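You operate a simulated robot arm through the tools that you are given. There is no shell and no other tool.

You run a simulated two-armed robot. Do the job below in one go: nothing can be reset, and whatever is moved stays where it is left.

JOB
Run the job on the job card and wait till it stops.
Fine: set its length, direction and speed before you start; the counter is at zero already.

The check looks at the end state, three seconds after you hand in, the way a careful person would. Anything else that was tipped, shoved, dropped, spilled or broken makes it a failure.

ROBOT AND FRAMES
Two 7-joint arms with two-finger grippers on one trunk that stands fixed in place. Base frame: the origin is at the foot of the trunk, x ahead of it, y to its left, z up. Lengths are in mm, angles in degrees, forces in N, time in s.
The left shoulder is at [60, 179, 1255], the right one opposite. With the tool pointing down near the work surface each hand reaches from about 100 to 560 mm from the base axis, measured 20 degrees to its own side. Payload 1.96 kg a hand.
The tool frame of a hand sits at the grasp point between the pads (the TCP): z along the fingers, y along the line on which they close. The tips reach 20 mm beyond it. Largest opening 72 mm; the body of the gripper starts 38 mm behind the TCP.
Orientation is that of the tool frame in the base frame, as a unit quaternion [w, x, y, z]. With the fingers straight down and closing along the base's y, the tool's x points along the base's -x, its y along +y and its z along -z.

CONTROLS
- The arms move only by the tool play_rows. It takes "left_commands", "right_commands" or both (then of equal length, played together; a hand with none holds still); each is a list of rows, each a list of 7 numbers: the turn, a rotation vector about the tool's x, y, z in units of 45 degrees (1.0 is 45 degrees), then the shift along the tool's x, y, z in units of 400 mm (1.0 is 400 mm), then the opening, from 0 (shut) to 1 (fully open). In form: [[ax, ay, az, x, y, z, gripper], ...]. A call has 1 to 20 rows; each row is the pose to reach, as a shift and turn from the pose commanded when the call began, along the tool's axes at that moment. A call with a number of a shift or a turn outside -1 to 1 is refused whole. Each row takes 0.2 s and may step no farther than 50 mm and 8.6 degrees from the row before; otherwise, or with a gripper value out of range, the whole call is refused. A pose out of reach is approached as far as the arm can. The call stops where the force on the tool passes 80 N (or 10 N more than at its start, if that is more) or the arm is blocked; 0.2 s more then pass. The fingers move at their own pace (about 153 mm/s each) and stop on an object; they squeeze with about 22 N. The grip force told is the motor's: it shows also when the fingers shut on nothing. Time passes only in rows, and 0.2 s behind the last, so rows that repeat a pose let the fingers close. It gives the time, the measured TCP pose, the force on the tool (base axes), the opening and the grip force at its end, in the units of the frame above (readings bear some noise), with the torque about the TCP (base axes, N m) and any sound that the robot's microphone picked up.
- Cameras (640 x 400 px; columns grow to the right, rows downward): "scene" is now at [9.7, 19.1, 1795.9]; the picture's right is [0.24, -0.97, 0.00], its down [-0.79, -0.20, -0.58] and it looks along [0.56, 0.14, -0.81] (base axes); focal length 320 px, centre (320, 200). "left" rides on the left gripper at [71, -19, -82] in its tool frame; the picture's right is [0.26, 0.97, 0.00], its down [-0.67, 0.18, -0.72] and it looks along [-0.69, 0.19, 0.70] (tool axes); focal length 280 px, centre (320, 200). "right" rides on the right gripper at [71, 19, -82] in its tool frame; the picture's right is [-0.26, 0.97, 0.00], its down [-0.67, -0.18, -0.72] and it looks along [-0.69, -0.19, 0.70] (tool axes); focal length 280 px, centre (320, 200). There is no depth. A picture from a camera that has moved, and an enlarged one, comes with that camera's place and axes in the base frame and with its lens.
- get_image(camera): a new picture of that camera. The clock stands still meanwhile.
- slide_trunk(by): slides the trunk up (or, below 0, down) by that many mm; the arms and the scene camera ride with it, the base frame stays. It gives what a move gives, with no picture.
- head_to(pan, tilt): turns the head with the scene camera to pan (to the left, within 86 degrees either way) and tilt (down, from -29 to 69), counted from straight ahead of the robot. It gives what a move gives.
- inspect(camera, box): a new picture of the part [left, top, right, bottom] of that camera's present view, enlarged. The clock stands still meanwhile.
- sign_off(): hands the job in; it is judged then, once.

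Places have to be worked out from the pictures, the camera data and where the tool is seen. Open the grippers and draw the arms clear of the work before you hand the job in, unless the task says otherwise.

The tools are called after "Request:" as a command line: name --argument value ..., lists and objects as JSON in quotes. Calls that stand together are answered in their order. play_rows: Moves the arms, as the interface text tells. Its arguments: {"type":"object","properties":{"left_commands":{"type":"array"},"right_commands":{"type":"array"}},"required":[]} The other tools are called the same way: slide_trunk (by) slides the trunk up or down; head_to (pan, tilt) turns the head that bears the scene camera; get_image (camera) takes a picture; inspect (camera, box) takes an enlarged picture of a part of a camera's view; sign_off () hands the job in.

At the start:

```text
clock: 0.0
left_ee_pos: [374.1, 254.8, 1203.5]
left_orientation: [0.0, 0.0, 1.0, 0.0]
left_ft_force: [1.0, 0.9, 0.4]
left_ft_torque: [-0.03, -0.01, -0.01]
left_opening: 71.9
left_gripper_force: 0.1
right_ee_pos: [331.5, -73.8, 1243.8]
right_orientation: [0.0, 0.0, 1.0, 0.0]
right_ft_force: [0.0, 0.8, 0.7]
right_ft_torque: [0.0, 0.02, 0.0]
right_opening: 71.8
right_gripper_force: 0.0
trunk travel left (down, up): [-900.0, 90.0]
head pan, tilt: [14.0, 54.5]
```

scene: 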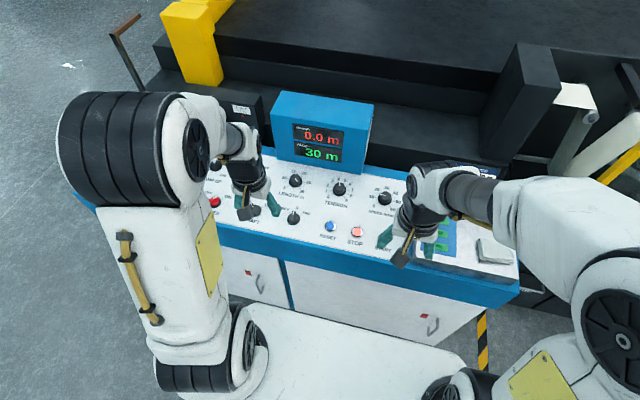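
right: 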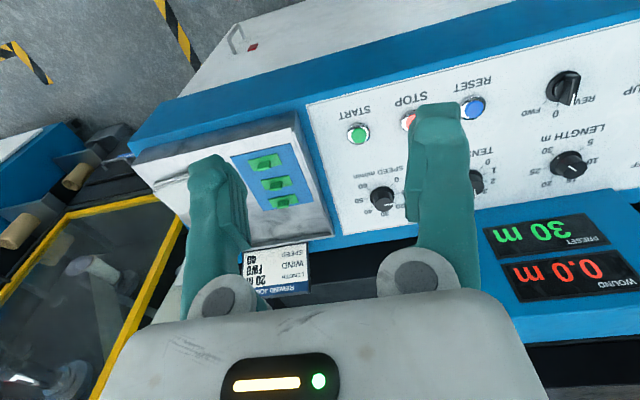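
left: 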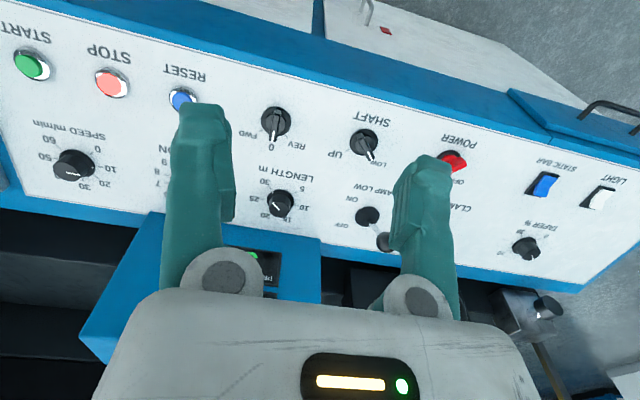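

I see a rewinder console with the job card near the right gripper. I'll look closely at the card and the controls first.

Request:
inspect --camera "right" --box '[220, 230, 330, 300]'

Request:
inspect --camera "right" --box '[320, 50, 640, 250]'

Request:
inspect --camera "left" --box '[0, 20, 320, 220]'

Request:
inspect --camera "left" --box '[320, 90, 640, 290]'

Request:
inspect --camera "scene" --box '[200, 80, 520, 280]'

```text
5.71 times, centred on (275, 265) of right
camera zoom: at [260.6, -56.2, 1325.4], right [0.26, 0.97, 0.0], down [0.67, -0.18, 0.72], along [0.69, -0.19, -0.7], focal length 1602 px, centre (577, -171)
```

zoom: 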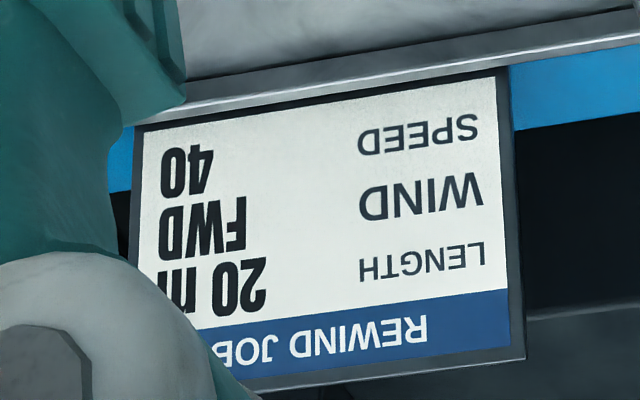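

```text
2.00 times, centred on (480, 150) of right
camera zoom: at [260.6, -56.2, 1325.4], right [0.26, 0.97, 0.0], down [0.67, -0.18, 0.72], along [0.69, -0.19, -0.7], focal length 561 px, centre (0, 300)
```

zoom: 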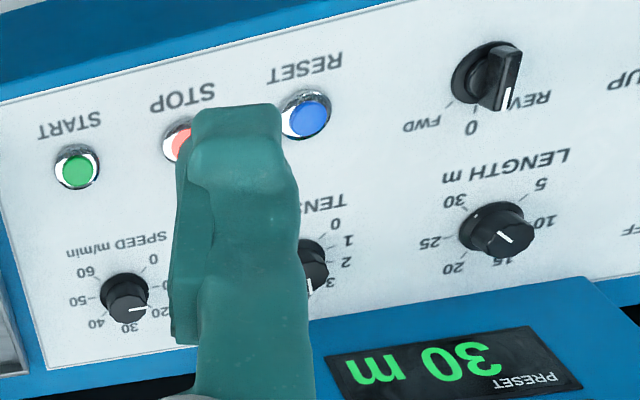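

```text
2.00 times, centred on (160, 120) of left
camera zoom: at [303.4, 236.2, 1284.7], right [-0.26, 0.97, 0.0], down [0.67, 0.18, 0.72], along [0.69, 0.19, -0.7], focal length 561 px, centre (640, 360)
```

zoom: 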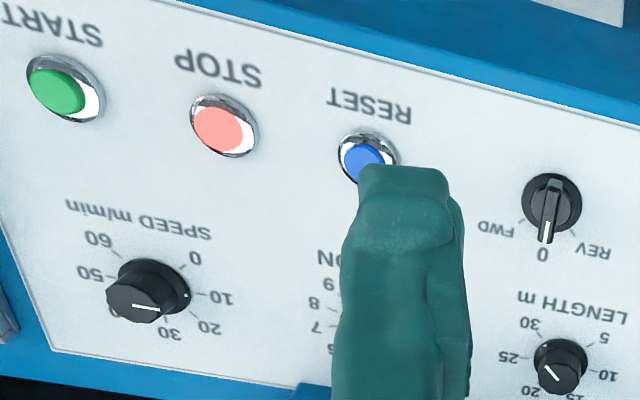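

```text
2.00 times, centred on (480, 190) of left
camera zoom: at [303.4, 236.2, 1284.7], right [-0.26, 0.97, 0.0], down [0.67, 0.18, 0.72], along [0.69, 0.19, -0.7], focal length 561 px, centre (0, 220)
```

zoom: 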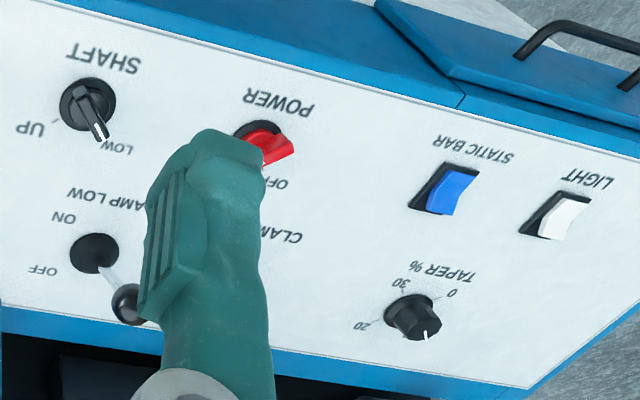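

```text
2.00 times, centred on (360, 180) of scene
camera zoom: at [9.7, 19.1, 1795.9], right [0.24, -0.97, 0.0], down [-0.79, -0.2, -0.58], along [0.56, 0.14, -0.81], focal length 639 px, centre (240, 240)
```

zoom: 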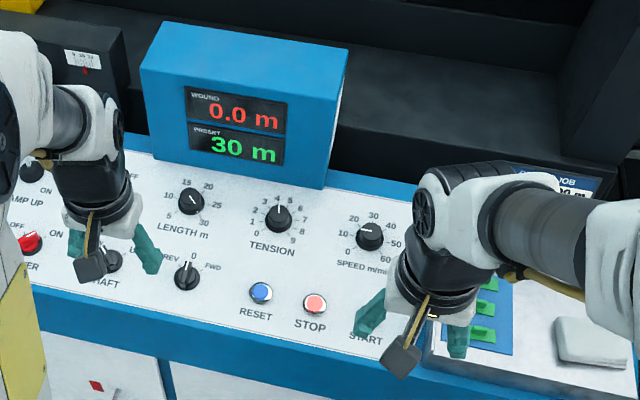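

The card reads LENGTH 20 m, WIND FWD, SPEED 40, while the preset shows 30 m and the direction switch is at 0. The panel slopes up away from me, with the buttons at about x 512, z 942. I'll draw both hands back to get a clear view of the dials.

Request:
play_rows --left_commands '[[0, 0, 0, 0.1, 0, 0, 1], [0, 0, 0, 0.2, 0.05, 0, 1], [0, 0, 0, 0.3, 0.1, 0, 1], [0, 0, 0, 0.375, 0.15, 0, 1], [0, 0, 0, 0.375, 0.2, 0, 1]]' --right_commands '[[0, 0, 0, 0.1, 0, 0, 1], [0, 0, 0, 0.2, -0.05, 0, 1], [0, 0, 0, 0.3, -0.1, 0, 1], [0, 0, 0, 0.375, -0.15, 0, 1], [0, 0, 0, 0.375, -0.2, 0, 1]]'

Request:
get_image --camera "scene"

Request:
get_image --camera "left"

Request:
get_image --camera "right"

```text
clock: 1.2
left_ee_pos: [228.9, 339.8, 1202.9]
left_orientation: [0.0, 0.0, 1.0, -0.001]
left_ft_force: [0.4, -0.5, -0.2]
left_ft_torque: [0.0, -0.01, -0.01]
left_opening: 72.1
left_gripper_force: 0.0
left hand out of reach, approached as far as the arm can: row 3, 4, 5
right_ee_pos: [271.6, -142.1, 1264.3]
right_orientation: [-0.001, 0.0, 1.0, 0.0]
right_ft_force: [-0.1, 0.3, -0.5]
right_ft_torque: [0.02, -0.01, 0.02]
right_opening: 72.0
right_gripper_force: 0.0
right hand out of reach, approached as far as the arm can: row 2, 3, 4, 5
trunk travel left (down, up): [-900.0, 90.0]
head pan, tilt: [14.0, 54.5]
```

```text
taken
camera scene: at [8.6, 19.4, 1795.9], right [0.24, -0.97, 0.0], down [-0.79, -0.2, -0.58], along [0.56, 0.14, -0.81], focal length 320 px, centre (320, 200)
```

scene: 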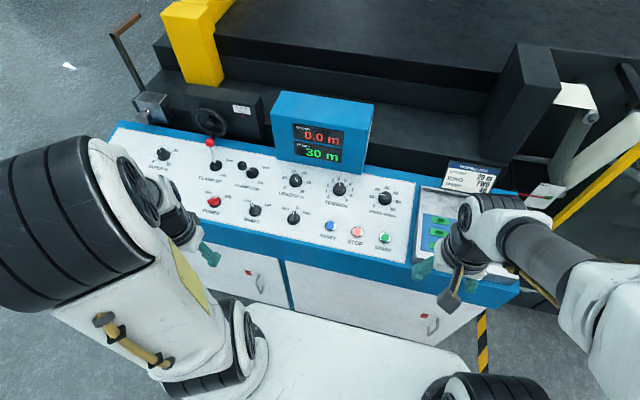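

```text
taken
camera left: at [157.9, 321.1, 1285.3], right [-0.26, 0.97, 0.0], down [0.68, 0.18, 0.71], along [0.69, 0.19, -0.7], focal length 280 px, centre (320, 200)
```

left: 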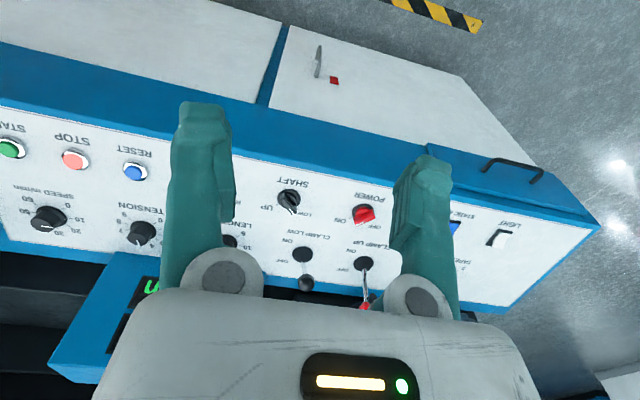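

```text
taken
camera right: at [201.2, -124.1, 1346.6], right [0.26, 0.97, 0.0], down [0.68, -0.18, 0.71], along [0.69, -0.19, -0.7], focal length 280 px, centre (320, 200)
```

right: 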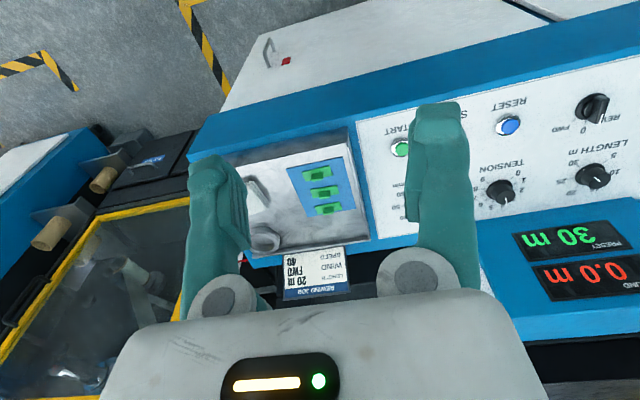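

The panel is clear now, so I'll enlarge the scene view over the dials and the left-hand switches.

Request:
inspect --camera "scene" --box '[260, 160, 420, 260]'

Request:
inspect --camera "scene" --box '[140, 120, 300, 220]'

Request:
inspect --camera "scene" --box '[410, 150, 530, 225]'

```text
4.00 times, centred on (340, 210) of scene
camera zoom: at [8.6, 19.4, 1795.9], right [0.24, -0.97, 0.0], down [-0.79, -0.2, -0.58], along [0.56, 0.14, -0.81], focal length 1278 px, centre (240, 160)
```

zoom: 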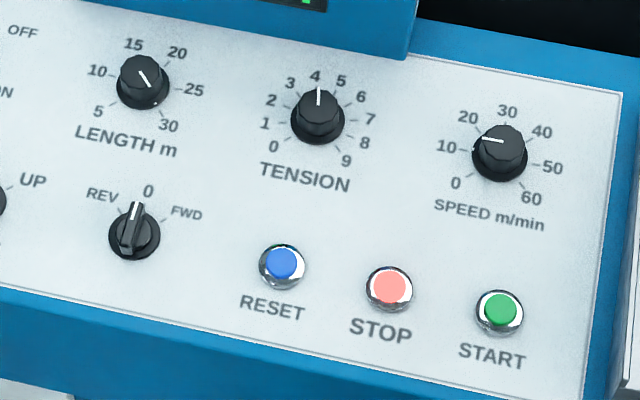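

```text
4.00 times, centred on (220, 170) of scene
camera zoom: at [8.6, 19.4, 1795.9], right [0.24, -0.97, 0.0], down [-0.79, -0.2, -0.58], along [0.56, 0.14, -0.81], focal length 1278 px, centre (720, 320)
```

zoom: 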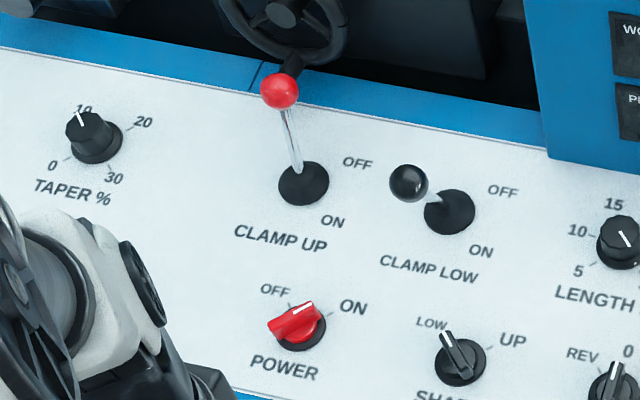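

```text
5.33 times, centred on (470, 188) of scene
camera zoom: at [8.6, 19.4, 1795.9], right [0.24, -0.97, 0.0], down [-0.79, -0.2, -0.58], along [0.56, 0.14, -0.81], focal length 1704 px, centre (-480, 267)
```

zoom: 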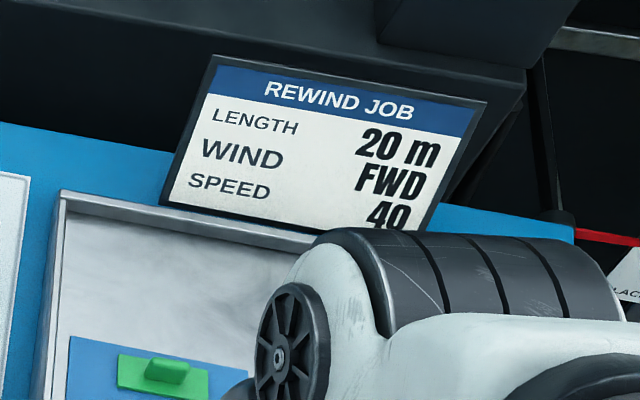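

Power is ON. Length sits at 30, speed is near 14, and direction is at 0. My estimates for the knob bases, with the panel tilted about 12°:

| Control | x | y | z |
|---|---|---|---|
| DIR | 509 | 230 | 942 |
| LENGTH | 634 | 259 | 968 |
| SPEED | 636 | -37 | 968 |
| START | 509 | -58 | 942 |

Next I test the left arm's reach toward LENGTH, staying high and tilting to match the panel normal.

Request:
play_rows --left_commands '[[0, 0, 0, -0.1, -0.025, 0.03, 1], [0, 0, 0, -0.2, -0.05, 0.06, 1], [0, -0.05, 0, -0.3, -0.075, 0.09, 1], [0, -0.1, 0, -0.4, -0.1, 0.12, 1], [0, -0.15, 0, -0.5, -0.125, 0.15, 1], [0, -0.2, 0, -0.6, -0.15, 0.18, 1], [0, -0.2667, 0, -0.7, -0.175, 0.21, 1], [0, -0.2667, 0, -0.8, -0.19, 0.24, 1], [0, -0.2667, 0, -0.85, -0.19, 0.26, 1]]'

Request:
get_image --camera "scene"

Request:
get_image --camera "left"

```text
clock: 3.2
left_ee_pos: [570.8, 260.4, 1098.3]
left_orientation: [0.104, -0.001, 0.995, 0.0]
left_ft_force: [0.8, 0.2, -0.4]
left_ft_torque: [0.0, -0.02, 0.02]
left_opening: 72.1
left_gripper_force: 0.1
right_ee_pos: [273.6, -141.7, 1265.3]
right_orientation: [-0.003, 0.0, 1.0, 0.0]
right_ft_force: [0.0, -0.4, -0.5]
right_ft_torque: [-0.03, 0.02, 0.01]
right_opening: 72.1
right_gripper_force: 0.1
trunk travel left (down, up): [-900.0, 90.0]
head pan, tilt: [14.0, 54.5]
```

```text
taken
camera scene: at [10.4, 19.4, 1795.9], right [0.24, -0.97, 0.0], down [-0.79, -0.2, -0.58], along [0.56, 0.14, -0.81], focal length 320 px, centre (320, 200)
```

scene: 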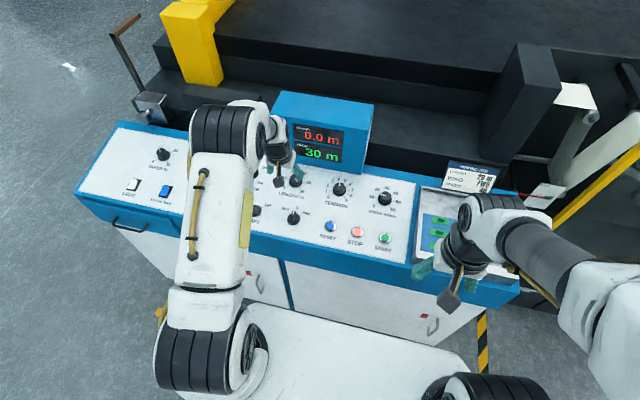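

```text
taken
camera left: at [483.8, 242.3, 1163.4], right [-0.26, 0.96, -0.05], down [0.51, 0.18, 0.84], along [0.82, 0.19, -0.54], focal length 280 px, centre (320, 200)
```

left: 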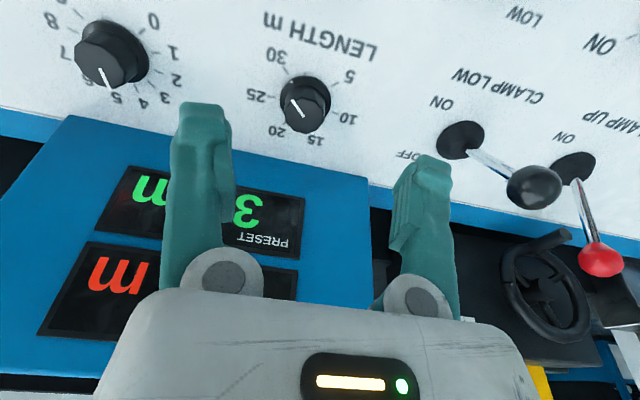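

The left hand reaches this area easily. The knob is laterally in line with the tool axis, and the clamp levers are well clear at about 150 mm away. I'll move to about 60 mm above the LENGTH knob base along the panel normal and look again.

Request:
play_rows --left_commands '[[0, 0, 0, -0.0235, -0.001, 0.05, 1], [0, 0, 0, -0.047, -0.002, 0.1, 1], [0, 0, 0, -0.0705, -0.003, 0.15, 1], [0, 0, 0, -0.094, -0.0035, 0.203, 1], [0, 0, 0, -0.094, -0.0035, 0.203, 1]]'

Request:
get_image --camera "left"

Request:
inspect --camera "scene" --box '[220, 100, 380, 200]'

```text
clock: 4.4
left_ee_pos: [622.4, 261.4, 1027.9]
left_orientation: [0.105, 0.0, 0.995, 0.0]
left_ft_force: [0.6, 0.1, 0.0]
left_ft_torque: [0.0, 0.06, 0.0]
left_opening: 71.8
left_gripper_force: 0.1
right_ee_pos: [271.8, -142.2, 1264.3]
right_orientation: [-0.002, -0.001, 1.0, 0.0]
right_ft_force: [-0.2, -0.7, -0.9]
right_ft_torque: [0.0, 0.03, 0.02]
right_opening: 71.7
right_gripper_force: 0.0
trunk travel left (down, up): [-900.0, 90.0]
head pan, tilt: [14.0, 54.5]
```

```text
taken
camera left: at [536.0, 243.2, 1092.8], right [-0.26, 0.97, -0.05], down [0.51, 0.18, 0.84], along [0.82, 0.19, -0.54], focal length 280 px, centre (320, 200)
```

left: 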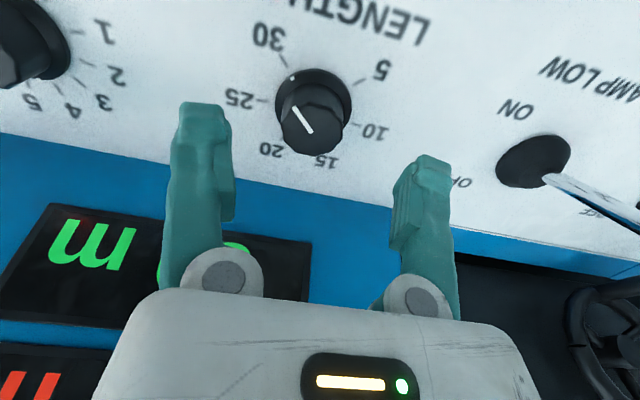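

```text
4.00 times, centred on (300, 150) of scene
camera zoom: at [9.2, 19.0, 1795.9], right [0.24, -0.97, 0.0], down [-0.79, -0.2, -0.58], along [0.56, 0.14, -0.81], focal length 1278 px, centre (400, 400)
```

zoom: 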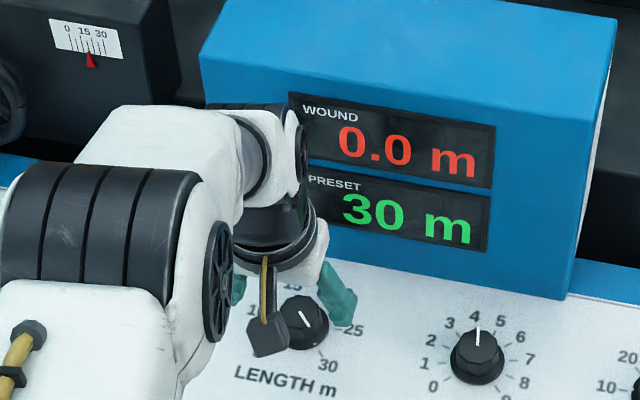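

The knob now sits between the fingers, slightly toward -y. I'll enlarge the view to centre it more exactly.

Request:
inspect --camera "left" --box '[160, 40, 480, 240]'

Request:
inspect --camera "scene" --box '[270, 155, 318, 185]'

```text
2.00 times, centred on (320, 140) of left
camera zoom: at [536.0, 243.2, 1092.8], right [-0.26, 0.97, -0.05], down [0.51, 0.18, 0.84], along [0.82, 0.19, -0.54], focal length 561 px, centre (320, 320)
```

zoom: 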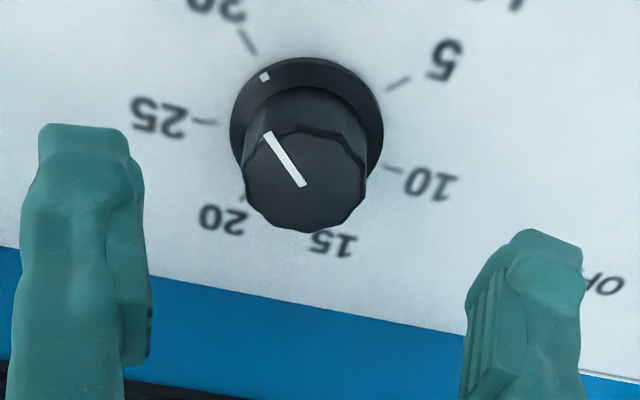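

```text
13.33 times, centred on (294, 170) of scene
camera zoom: at [9.2, 19.0, 1795.9], right [0.24, -0.97, 0.0], down [-0.79, -0.2, -0.58], along [0.56, 0.14, -0.81], focal length 4260 px, centre (667, 600)
```

zoom: 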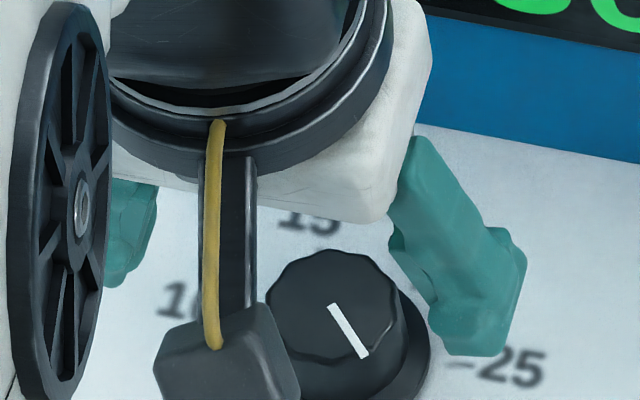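

The LENGTH knob is about 28 mm across the cap and 30 mm tall. Its base is about 67 mm below the TCP and 3.7 mm toward -y. The scale is 54° per 5 m, so going from 30 to 20 needs about 108° counter-clockwise. I'll centre in y and pre-turn the hand clockwise by 45°.

Request:
play_rows --left_commands '[[0, 0, 0.16, 0, -0.004, 0, 1], [0, 0, 0.33, 0, -0.0093, 0, 1], [0, 0, 0.5, 0, -0.0093, 0, 1], [0, 0, 0.67, 0, -0.0093, 0, 1], [0, 0, 0.84, 0, -0.0093, 0, 1], [0, 0, 1.0, 0, -0.0093, 0, 1], [0, 0, 1.0, 0, -0.0093, 0, 1]]'

Request:
inspect --camera "left" --box '[160, 40, 480, 240]'

Request:
get_image --camera "scene"

```text
clock: 6.0
left_ee_pos: [622.2, 257.8, 1028.1]
left_orientation: [0.096, 0.382, 0.918, 0.04]
left_ft_force: [-0.1, -0.5, 0.3]
left_ft_torque: [0.01, 0.03, 0.01]
left_opening: 71.9
left_gripper_force: 0.1
right_ee_pos: [271.7, -142.7, 1264.6]
right_orientation: [-0.002, -0.001, 1.0, 0.0]
right_ft_force: [0.0, -0.5, 0.0]
right_ft_torque: [0.01, 0.0, -0.01]
right_opening: 71.8
right_gripper_force: 0.1
trunk travel left (down, up): [-900.0, 90.0]
head pan, tilt: [14.0, 54.5]
```

```text
2.00 times, centred on (320, 140) of left
camera zoom: at [543.0, 295.3, 1095.0], right [0.49, 0.87, 0.1], down [0.44, -0.35, 0.83], along [0.75, -0.36, -0.55], focal length 561 px, centre (320, 320)
```

zoom: 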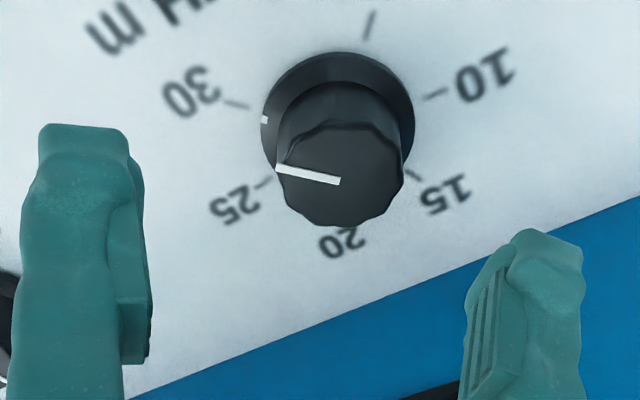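

```text
taken
camera scene: at [9.8, 19.1, 1795.9], right [0.24, -0.97, 0.0], down [-0.79, -0.2, -0.58], along [0.56, 0.14, -0.81], focal length 320 px, centre (320, 200)
```

scene: 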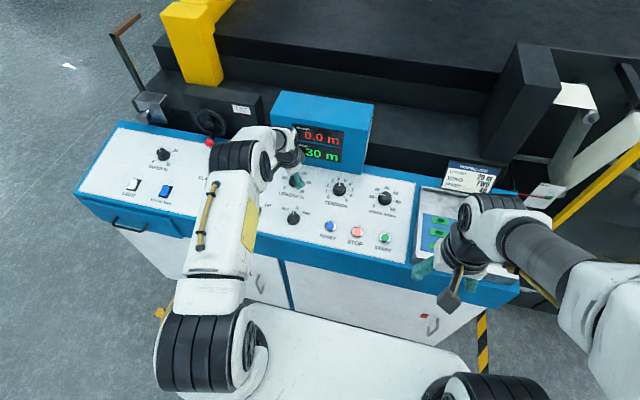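

Comparing the two headings, the knob axis is about 6 mm farther in x and 2 mm in +y than the tool axis. The cap top is about 45 mm below the TCP. I'll correct for that, go down 20 mm and look again.

Request:
play_rows --left_commands '[[0, 0, 0, -0.0083, 0.0143, 0, 1], [0, 0, 0, -0.0083, 0.0143, 0.025, 1], [0, 0, 0, -0.0083, 0.0143, 0.05, 1], [0, 0, 0, -0.0083, 0.0143, 0.05, 1]]'

Request:
inspect --camera "left" --box '[160, 40, 480, 240]'

```text
clock: 7.0
left_ee_pos: [633.4, 260.4, 1009.6]
left_orientation: [0.096, 0.381, 0.919, 0.039]
left_ft_force: [-0.6, 0.2, -0.7]
left_ft_torque: [-0.01, 0.0, 0.0]
left_opening: 71.9
left_gripper_force: 0.0
right_ee_pos: [272.0, -141.7, 1264.5]
right_orientation: [-0.002, 0.0, 1.0, 0.0]
right_ft_force: [-0.6, 0.1, 0.2]
right_ft_torque: [0.04, -0.01, 0.0]
right_opening: 72.0
right_gripper_force: 0.0
trunk travel left (down, up): [-900.0, 90.0]
head pan, tilt: [14.0, 54.5]
```

```text
2.00 times, centred on (320, 140) of left
camera zoom: at [553.5, 297.1, 1076.6], right [0.49, 0.87, 0.1], down [0.44, -0.35, 0.83], along [0.75, -0.36, -0.55], focal length 561 px, centre (320, 320)
```

zoom: 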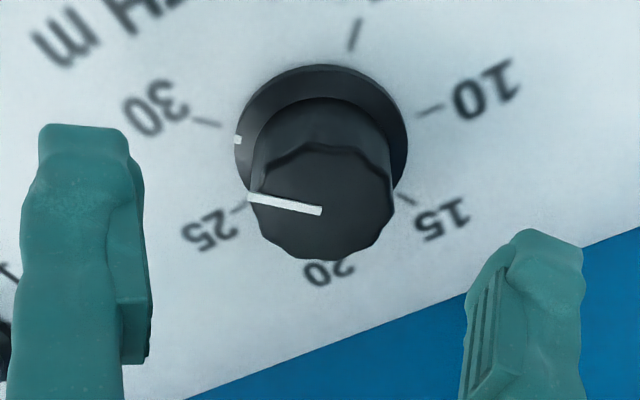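

The knob is centred in the view now, with the skirt about 59 mm below the TCP. I'll add the last 9° of pre-turn and lower 32 mm so the fingers straddle the cap.

Request:
play_rows --left_commands '[[0, 0, 0.1, 0, 0, 0.02, 1], [0, 0, 0.2, 0, 0, 0.04, 1], [0, 0, 0.2, 0, 0, 0.06, 1], [0, 0, 0.2, 0, 0, 0.08, 1], [0, 0, 0.2, 0, 0, 0.08, 1]]'

Request:
inspect --camera "left" --box '[160, 40, 480, 240]'

Request:
inspect --camera "scene" --box '[240, 110, 400, 210]'

```text
clock: 8.2
left_ee_pos: [637.0, 259.4, 978.6]
left_orientation: [0.093, 0.452, 0.886, 0.048]
left_ft_force: [0.3, 0.1, 0.6]
left_ft_torque: [0.01, -0.01, -0.04]
left_opening: 72.0
left_gripper_force: 0.1
right_ee_pos: [271.9, -142.4, 1263.8]
right_orientation: [-0.002, 0.0, 1.0, 0.0]
right_ft_force: [-0.2, 0.3, -0.4]
right_ft_torque: [-0.01, 0.0, -0.01]
right_opening: 72.1
right_gripper_force: 0.1
trunk travel left (down, up): [-900.0, 90.0]
head pan, tilt: [14.0, 54.5]
```

```text
2.00 times, centred on (320, 140) of left
camera zoom: at [565.5, 306.0, 1046.7], right [0.61, 0.78, 0.13], down [0.38, -0.44, 0.81], along [0.69, -0.45, -0.57], focal length 561 px, centre (320, 320)
```

zoom: 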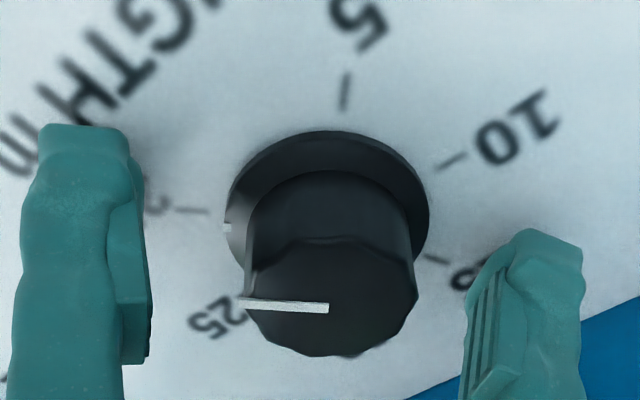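

```text
4.00 times, centred on (320, 160) of scene
camera zoom: at [9.5, 19.1, 1795.9], right [0.24, -0.97, 0.0], down [-0.79, -0.2, -0.58], along [0.56, 0.14, -0.81], focal length 1278 px, centre (320, 360)
```

zoom: 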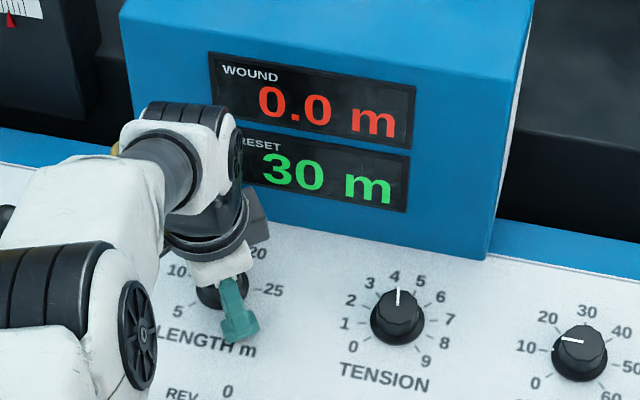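

The cap is between the fingers, with its top about 4 mm above the TCP and 2 mm off along the closing line. I'll shift 2 mm, close, and turn 45° counter-clockwise.

Request:
play_rows --left_commands '[[0, 0, 0, 0, 0.005, 0, 1], [0, 0, 0, 0, 0.005, 0, 0.3], [0, 0, 0, 0, 0.005, 0, 0], [0, 0, 0, 0, 0.005, 0, 0], [0, 0, -0.1, 0, 0.005, 0, 0], [0, 0, -0.2, 0, 0.005, 0, 0], [0, 0, -0.2, 0, 0.005, 0, 0]]'

Request:
inspect --camera "left" --box '[160, 40, 480, 240]'

Request:
inspect --camera "scene" --box '[240, 110, 400, 210]'

```text
clock: 9.8
left_ee_pos: [639.5, 259.9, 982.0]
left_orientation: [0.098, 0.38, 0.919, 0.041]
left_ft_force: [3.3, -0.6, 25.0]
left_ft_torque: [-0.33, 0.66, -0.09]
left_opening: 34.0
left_gripper_force: 39.9
right_ee_pos: [269.7, -143.9, 1265.2]
right_orientation: [0.001, 0.0, 1.0, -0.001]
right_ft_force: [0.0, 0.3, 1.2]
right_ft_torque: [-0.01, -0.01, -0.03]
right_opening: 71.9
right_gripper_force: 0.1
trunk travel left (down, up): [-900.0, 90.0]
head pan, tilt: [14.0, 54.5]
```

```text
2.00 times, centred on (320, 140) of left
camera zoom: at [560.2, 296.6, 1048.5], right [0.48, 0.87, 0.11], down [0.44, -0.35, 0.83], along [0.76, -0.35, -0.55], focal length 561 px, centre (320, 320)
```

zoom: 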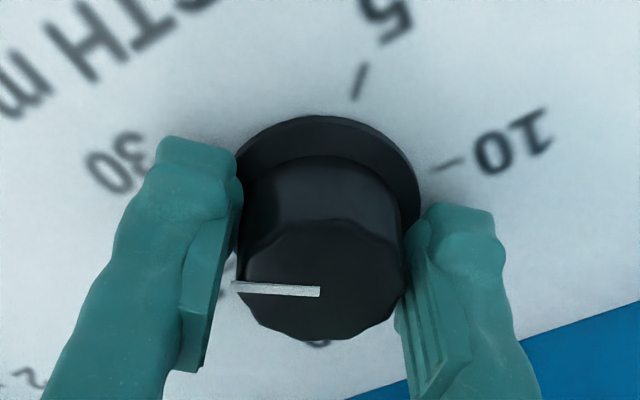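

```text
4.00 times, centred on (320, 160) of scene
camera zoom: at [5.8, 17.2, 1796.0], right [0.24, -0.97, 0.0], down [-0.79, -0.2, -0.58], along [0.57, 0.14, -0.81], focal length 1278 px, centre (320, 360)
```

zoom: 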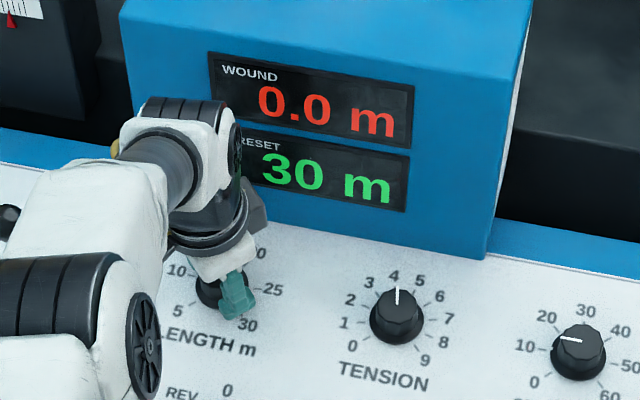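

The grip works and the knob turned with the hand, but the tips are pressing on the skirt with 25 N upward on the tool. I'll open, lift 6 mm and regrip before turning further.

Request:
play_rows --left_commands '[[0, 0, 0, 0, 0, 0, 0.7], [0, 0, 0, 0, 0, -0.008, 0.7], [0, 0, 0, 0, 0, -0.015, 0.7], [0, 0, 0, 0, 0, -0.015, 0.3], [0, 0, 0, 0, 0, -0.015, 0], [0, 0, 0, 0, 0, -0.015, 0], [0, 0, 0, 0, 0, -0.015, 0]]'

Request:
inspect --camera "left" --box '[160, 40, 480, 240]'

```text
clock: 11.4
left_ee_pos: [638.8, 260.9, 985.5]
left_orientation: [0.097, 0.381, 0.919, 0.04]
left_ft_force: [-1.2, 0.4, 0.5]
left_ft_torque: [0.0, 0.05, 0.08]
left_opening: 33.6
left_gripper_force: 39.8
right_ee_pos: [272.3, -142.3, 1264.8]
right_orientation: [-0.002, 0.0, 1.0, -0.001]
right_ft_force: [0.8, 0.5, -0.1]
right_ft_torque: [-0.02, 0.01, 0.0]
right_opening: 71.9
right_gripper_force: 0.0
trunk travel left (down, up): [-900.0, 90.0]
head pan, tilt: [14.0, 54.5]
```

```text
2.00 times, centred on (320, 140) of left
camera zoom: at [559.5, 297.5, 1051.4], right [0.49, 0.87, 0.1], down [0.44, -0.35, 0.83], along [0.75, -0.36, -0.55], focal length 561 px, centre (320, 320)
```

zoom: 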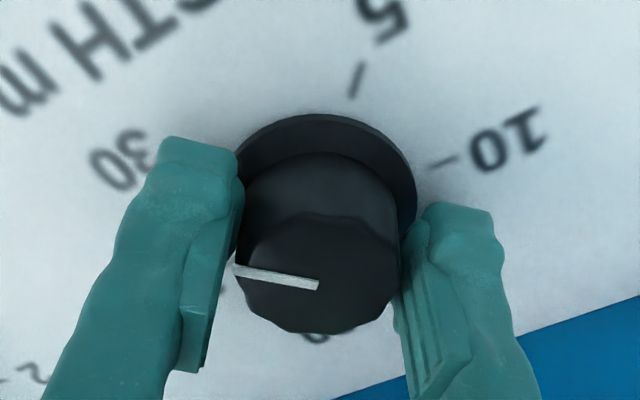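

The force is now zero with a centred grip, and the knob sprang back to its 30 detent. I'll turn 45° counter-clockwise and watch the preset.

Request:
play_rows --left_commands '[[0, 0, -0.16, 0, 0, 0, 0], [0, 0, -0.33, 0, 0, 0, 0], [0, 0, -0.5, 0, 0, 0, 0], [0, 0, -0.67, 0, 0, 0, 0], [0, 0, -0.84, 0, 0, 0, 0], [0, 0, -1.0, 0, 0, 0, 0], [0, 0, -1.0, 0, 0, 0, 0]]'

Request:
inspect --camera "left" --box '[160, 40, 480, 240]'

Request:
inspect --camera "scene" --box '[240, 110, 400, 210]'

```text
clock: 13.0
left_ee_pos: [638.6, 260.1, 983.9]
left_orientation: [0.104, 0.0, 0.995, 0.0]
left_ft_force: [-8.7, -3.2, -7.5]
left_ft_torque: [-0.13, 0.22, 0.02]
left_opening: 33.5
left_gripper_force: 40.2
right_ee_pos: [272.3, -141.8, 1264.2]
right_orientation: [-0.002, 0.0, 1.0, 0.0]
right_ft_force: [-0.2, -0.8, -0.3]
right_ft_torque: [0.01, -0.01, -0.01]
right_opening: 71.9
right_gripper_force: 0.0
trunk travel left (down, up): [-900.0, 90.0]
head pan, tilt: [14.0, 54.5]
```

```text
2.00 times, centred on (320, 140) of left
camera zoom: at [552.5, 241.1, 1050.1], right [-0.26, 0.96, -0.06], down [0.51, 0.18, 0.84], along [0.82, 0.19, -0.54], focal length 561 px, centre (320, 320)
```

zoom: 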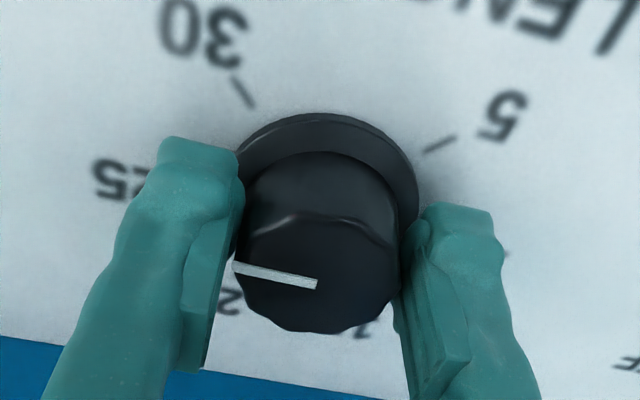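

```text
4.00 times, centred on (320, 160) of scene
camera zoom: at [8.8, 18.8, 1795.8], right [0.24, -0.97, 0.0], down [-0.79, -0.2, -0.58], along [0.56, 0.14, -0.81], focal length 1278 px, centre (320, 360)
```

zoom: 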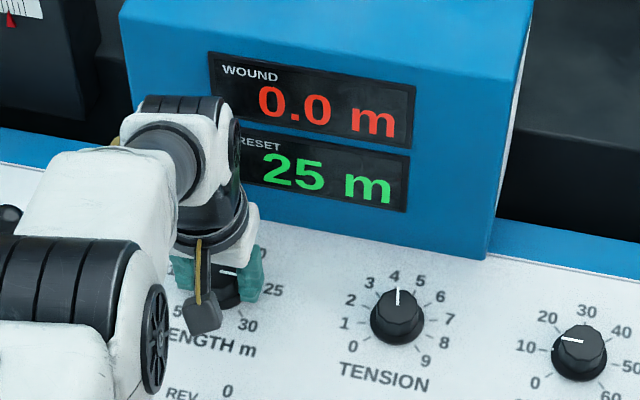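

The preset now shows 25 m and the knob followed the hand without slipping. I'll turn another 45° the same way.

Request:
play_rows --left_commands '[[0, 0, -0.16, 0, 0, 0, 0], [0, 0, -0.33, 0, 0, 0, 0], [0, 0, -0.5, 0, 0, 0, 0], [0, 0, -0.67, 0, 0, 0, 0], [0, 0, -0.84, 0, 0, 0, 0], [0, 0, -1.0, 0, 0, 0, 0], [0, 0, -1.0, 0, 0, 0, 0]]'

Request:
inspect --camera "left" --box '[160, 40, 480, 240]'

Request:
inspect --camera "scene" --box '[240, 110, 400, 210]'

```text
clock: 14.6
left_ee_pos: [640.2, 259.7, 985.5]
left_orientation: [0.096, -0.381, 0.919, -0.04]
left_ft_force: [-9.8, -8.0, -12.8]
left_ft_torque: [-0.06, 0.19, 0.01]
left_opening: 33.1
left_gripper_force: 39.5
right_ee_pos: [271.5, -142.1, 1264.9]
right_orientation: [-0.001, -0.001, 1.0, 0.001]
right_ft_force: [0.6, 0.0, 0.2]
right_ft_torque: [0.04, -0.01, -0.02]
right_opening: 71.9
right_gripper_force: 0.0
trunk travel left (down, up): [-900.0, 90.0]
head pan, tilt: [14.0, 54.5]
```

```text
2.00 times, centred on (320, 140) of left
camera zoom: at [586.9, 196.6, 1057.8], right [-0.85, 0.5, -0.18], down [0.19, 0.61, 0.77], along [0.49, 0.62, -0.61], focal length 561 px, centre (320, 320)
```

zoom: 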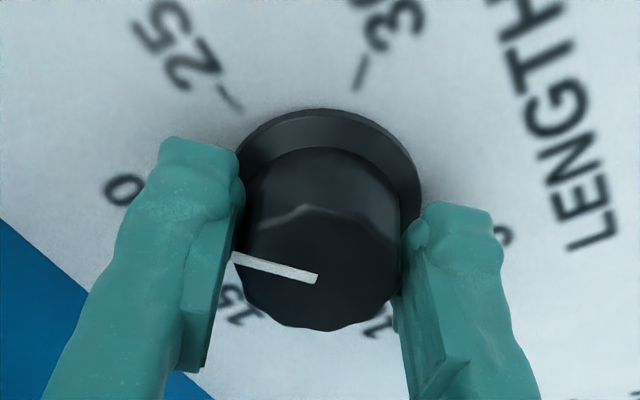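

```text
4.00 times, centred on (320, 160) of scene
camera zoom: at [9.6, 17.9, 1795.9], right [0.24, -0.97, 0.0], down [-0.79, -0.2, -0.58], along [0.56, 0.14, -0.81], focal length 1278 px, centre (320, 360)
```

zoom: 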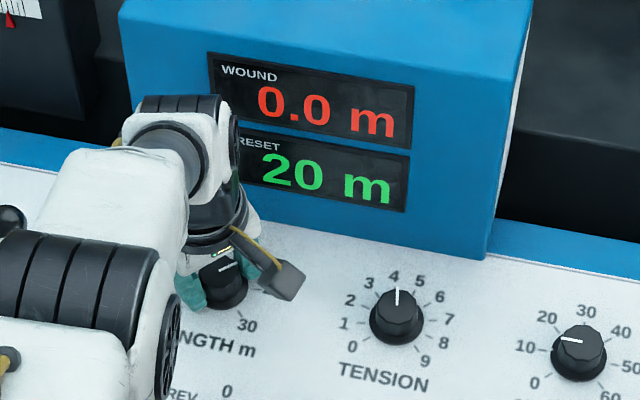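

The preset shows 20 m and the pointer is roughly 15–18° short of the 20 mark. I'll finish the turn, open the fingers and lift clear.

Request:
play_rows --left_commands '[[0, 0, -0.15, 0, 0, 0, 0], [0, 0, -0.3, 0, 0, 0, 0], [0, 0, -0.38, 0, 0, 0, 0], [0, 0, -0.38, 0, 0, 0, 0], [0, 0, -0.38, 0, 0, 0, 1], [0, 0, -0.38, 0, 0, 0, 1], [0, 0, -0.38, 0, 0, -0.05, 1], [0, 0, -0.38, 0, 0, -0.1, 1], [0, 0, -0.25, 0, 0, -0.15, 1]]'

Request:
inspect --camera "left" --box '[160, 0, 480, 200]'

Request:
inspect --camera "scene" --box '[240, 110, 400, 210]'

```text
clock: 16.6
left_ee_pos: [626.6, 261.3, 1043.1]
left_orientation: [0.092, -0.469, 0.877, -0.05]
left_ft_force: [0.3, -0.2, 0.0]
left_ft_torque: [-0.03, -0.01, -0.01]
left_opening: 72.1
left_gripper_force: 0.0
right_ee_pos: [272.0, -142.2, 1264.5]
right_orientation: [-0.002, 0.0, 1.0, 0.0]
right_ft_force: [-0.3, 0.1, -0.3]
right_ft_torque: [-0.01, 0.0, 0.01]
right_opening: 71.9
right_gripper_force: 0.0
trunk travel left (down, up): [-900.0, 90.0]
head pan, tilt: [14.0, 54.5]
```

```text
2.00 times, centred on (320, 100) of left
camera zoom: at [587.3, 192.1, 1117.9], right [-0.93, 0.32, -0.2], down [0.07, 0.66, 0.75], along [0.37, 0.68, -0.64], focal length 561 px, centre (320, 400)
```

zoom: 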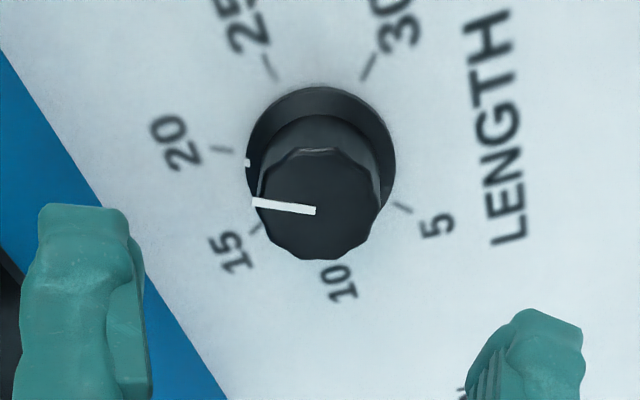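

```text
4.00 times, centred on (320, 160) of scene
camera zoom: at [9.1, 18.9, 1795.8], right [0.24, -0.97, 0.0], down [-0.79, -0.2, -0.58], along [0.56, 0.14, -0.81], focal length 1278 px, centre (320, 360)
```

zoom: 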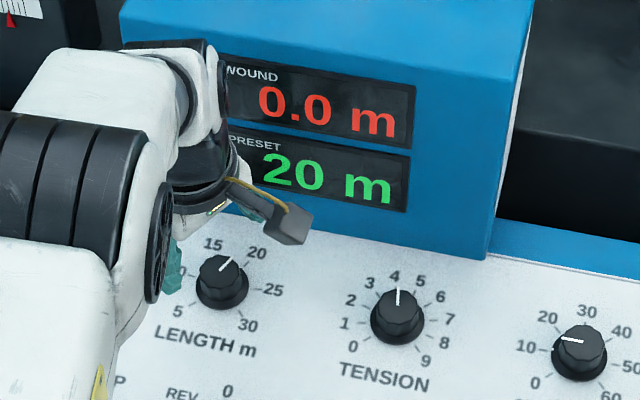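

LENGTH is set, with the pointer on 20 and the preset at 20 m. Next is the direction switch: using the corrected panel height, I put its base at about (518, 232, 926). I'll lift, square the hand up and move to hover over it.

Request:
play_rows --left_commands '[[0, 0, 0.16, 0, 0, -0.03, 1], [0, 0, 0.33, 0, 0, -0.06, 1], [0, 0, 0.5, 0, 0, -0.1, 1], [0, 0, 0.67, 0, 0, -0.1, 1], [0, 0, 0.84, 0, 0, -0.1, 1], [0, 0, 1.0, 0, 0, -0.1, 1]]'

Request:
play_rows --left_commands '[[0, 0, 0.125, 0.08, -0.002, 0.02, 1], [0, 0, 0.25, 0.16, -0.004, 0.05, 1], [0, 0, 0.25, 0.24, -0.006, 0.08, 1], [0, 0, 0.25, 0.3355, -0.008, 0.11, 1], [0, 0, 0.25, 0.3355, -0.008, 0.13, 1], [0, 0, 0.25, 0.3355, -0.008, 0.13, 1]]'

Request:
get_image --camera "left"

Request:
inspect --camera "left" --box '[160, 0, 480, 200]'

Request:
inspect --camera "scene" --box '[240, 140, 400, 240]'

```text
clock: 18.0
left_ee_pos: [618.2, 261.4, 1082.4]
left_orientation: [0.105, -0.096, 0.99, -0.01]
left_ft_force: [-0.8, -0.1, -0.7]
left_ft_torque: [-0.02, -0.01, 0.0]
left_opening: 72.0
left_gripper_force: 0.1
right_ee_pos: [273.0, -141.9, 1264.6]
right_orientation: [-0.001, 0.0, 1.0, 0.0]
right_ft_force: [-0.1, 0.0, -0.7]
right_ft_torque: [0.04, 0.02, 0.02]
right_opening: 72.1
right_gripper_force: 0.1
trunk travel left (down, up): [-900.0, 90.0]
head pan, tilt: [14.0, 54.5]
```

```text
clock: 19.4
left_ee_pos: [501.6, 231.3, 1005.7]
left_orientation: [0.105, 0.0, 0.995, 0.0]
left_ft_force: [-0.6, 0.5, 0.6]
left_ft_torque: [0.01, 0.0, 0.01]
left_opening: 71.9
left_gripper_force: 0.0
right_ee_pos: [272.7, -141.1, 1265.4]
right_orientation: [-0.002, 0.0, 1.0, 0.0]
right_ft_force: [0.3, 0.9, 0.1]
right_ft_torque: [0.02, -0.02, -0.01]
right_opening: 72.1
right_gripper_force: 0.0
trunk travel left (down, up): [-900.0, 90.0]
head pan, tilt: [14.0, 54.5]
```

```text
taken
camera left: at [415.3, 212.7, 1071.0], right [-0.26, 0.96, -0.05], down [0.51, 0.18, 0.84], along [0.82, 0.19, -0.54], focal length 280 px, centre (320, 200)
```

left: 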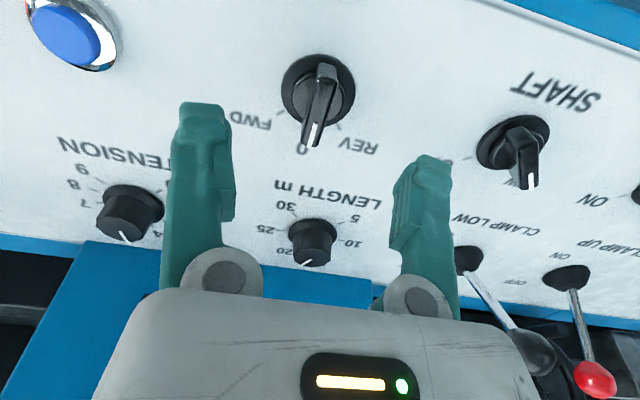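

```text
2.00 times, centred on (320, 100) of left
camera zoom: at [415.3, 212.7, 1071.0], right [-0.26, 0.96, -0.05], down [0.51, 0.18, 0.84], along [0.82, 0.19, -0.54], focal length 561 px, centre (320, 400)
```

zoom: 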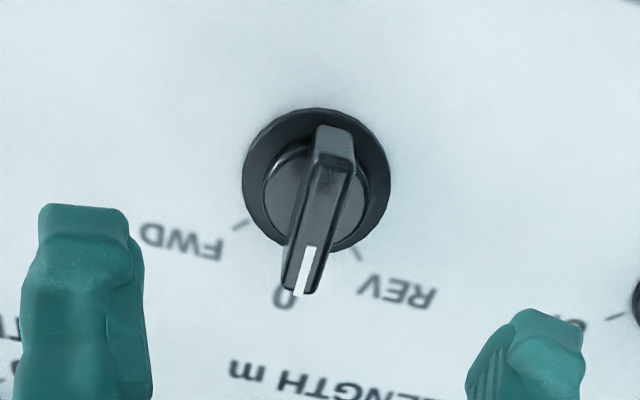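

```text
4.00 times, centred on (320, 190) of scene
camera zoom: at [9.9, 19.1, 1795.9], right [0.24, -0.97, 0.0], down [-0.79, -0.2, -0.58], along [0.56, 0.14, -0.81], focal length 1278 px, centre (320, 240)
```

zoom: 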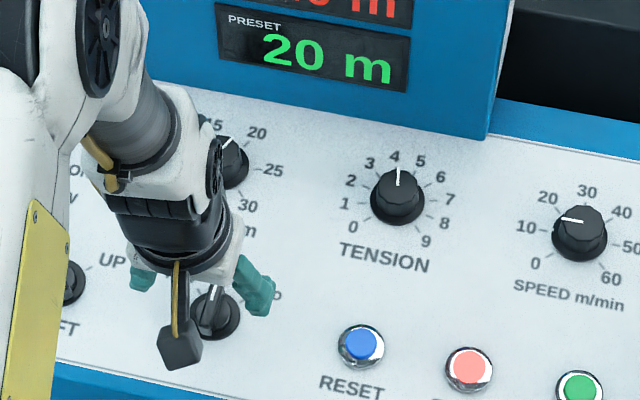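

The switch lies in line with the tool axis: its skirt is about 81 mm below the TCP, the fin top about 59 mm, and FWD is about 45° clockwise. I'll lower 45 mm with the fingers straddling the fin and check.

Request:
play_rows --left_commands '[[0, 0, 0, 0, -0.002, 0.04, 1], [0, 0, 0, 0, -0.002, 0.08, 1], [0, 0, 0, 0, -0.002, 0.1125, 1], [0, 0, 0, 0, -0.002, 0.1125, 1]]'

Request:
inspect --camera "left" --box '[160, 40, 480, 240]'

Request:
inspect --camera "scene" --box '[260, 180, 340, 230]'

```text
clock: 20.4
left_ee_pos: [510.7, 231.7, 960.8]
left_orientation: [0.104, -0.001, 0.995, 0.0]
left_ft_force: [-0.2, -0.7, -0.5]
left_ft_torque: [-0.02, 0.02, 0.01]
left_opening: 72.1
left_gripper_force: 0.0
right_ee_pos: [271.7, -141.8, 1264.8]
right_orientation: [-0.002, 0.0, 1.0, 0.0]
right_ft_force: [0.1, 0.0, -0.2]
right_ft_torque: [0.03, -0.03, 0.0]
right_opening: 71.9
right_gripper_force: 0.1
trunk travel left (down, up): [-900.0, 90.0]
head pan, tilt: [14.0, 54.5]
```

```text
2.00 times, centred on (320, 140) of left
camera zoom: at [424.6, 213.4, 1026.2], right [-0.26, 0.97, -0.05], down [0.51, 0.18, 0.84], along [0.82, 0.19, -0.54], focal length 561 px, centre (320, 320)
```

zoom: 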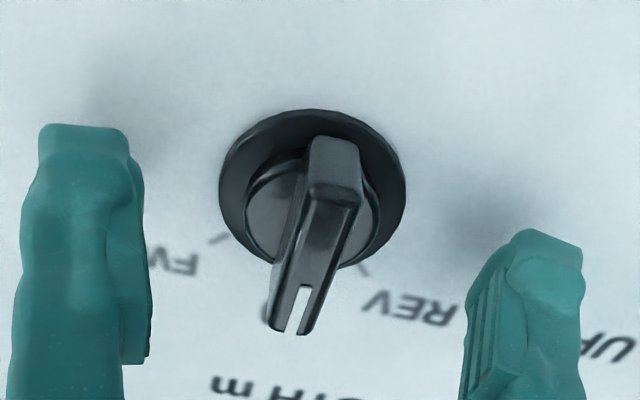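

```text
8.00 times, centred on (300, 205) of scene
camera zoom: at [9.7, 19.0, 1795.9], right [0.24, -0.97, 0.0], down [-0.79, -0.2, -0.58], along [0.56, 0.14, -0.81], focal length 2556 px, centre (480, 160)
```

zoom: 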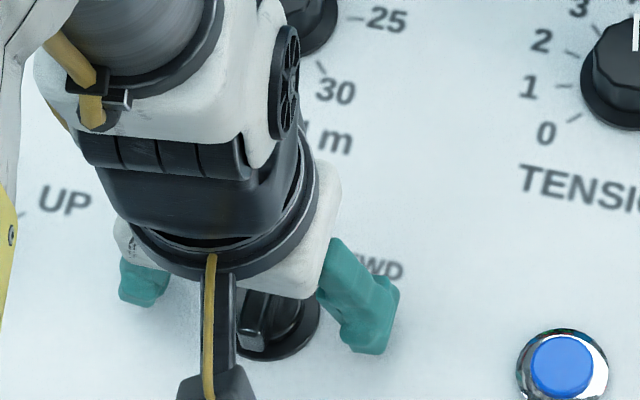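

The fingers straddle the fin. To measure the centring error I'll turn the open hand 45° about its axis and compare views, as I did for the LENGTH knob.

Request:
play_rows --left_commands '[[0, 0, 0.16, 0, 0, 0, 1], [0, 0, 0.33, 0, 0, 0, 1], [0, 0, 0.5, 0, 0, 0, 1], [0, 0, 0.67, 0, 0, 0, 1], [0, 0, 0.84, 0, 0, 0, 1], [0, 0, 1.0, 0, 0, 0, 1], [0, 0, 1.0, 0, 0, 0, 1]]'

Request:
inspect --camera "left" --box '[160, 40, 480, 240]'

```text
clock: 22.0
left_ee_pos: [511.6, 231.2, 962.4]
left_orientation: [0.096, 0.381, 0.918, 0.041]
left_ft_force: [-0.7, 0.7, -1.1]
left_ft_torque: [0.02, -0.01, -0.02]
left_opening: 72.0
left_gripper_force: 0.1
right_ee_pos: [271.0, -142.6, 1265.3]
right_orientation: [-0.001, 0.0, 1.0, 0.001]
right_ft_force: [-0.4, -0.4, -0.7]
right_ft_torque: [-0.01, 0.0, 0.02]
right_opening: 72.0
right_gripper_force: 0.1
trunk travel left (down, up): [-900.0, 90.0]
head pan, tilt: [14.0, 54.5]
```

```text
2.00 times, centred on (320, 140) of left
camera zoom: at [432.3, 268.1, 1027.8], right [0.49, 0.87, 0.1], down [0.44, -0.35, 0.83], along [0.75, -0.36, -0.55], focal length 561 px, centre (320, 320)
```

zoom: 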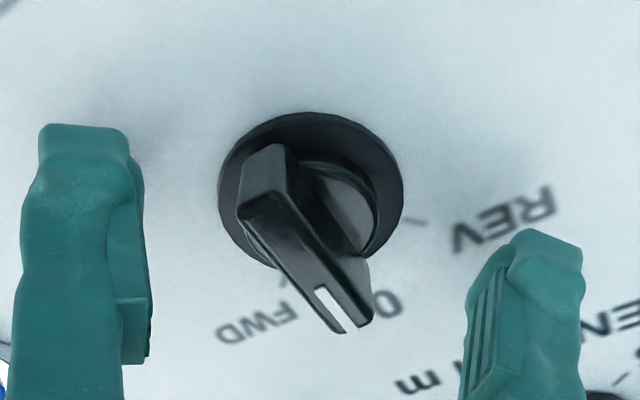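

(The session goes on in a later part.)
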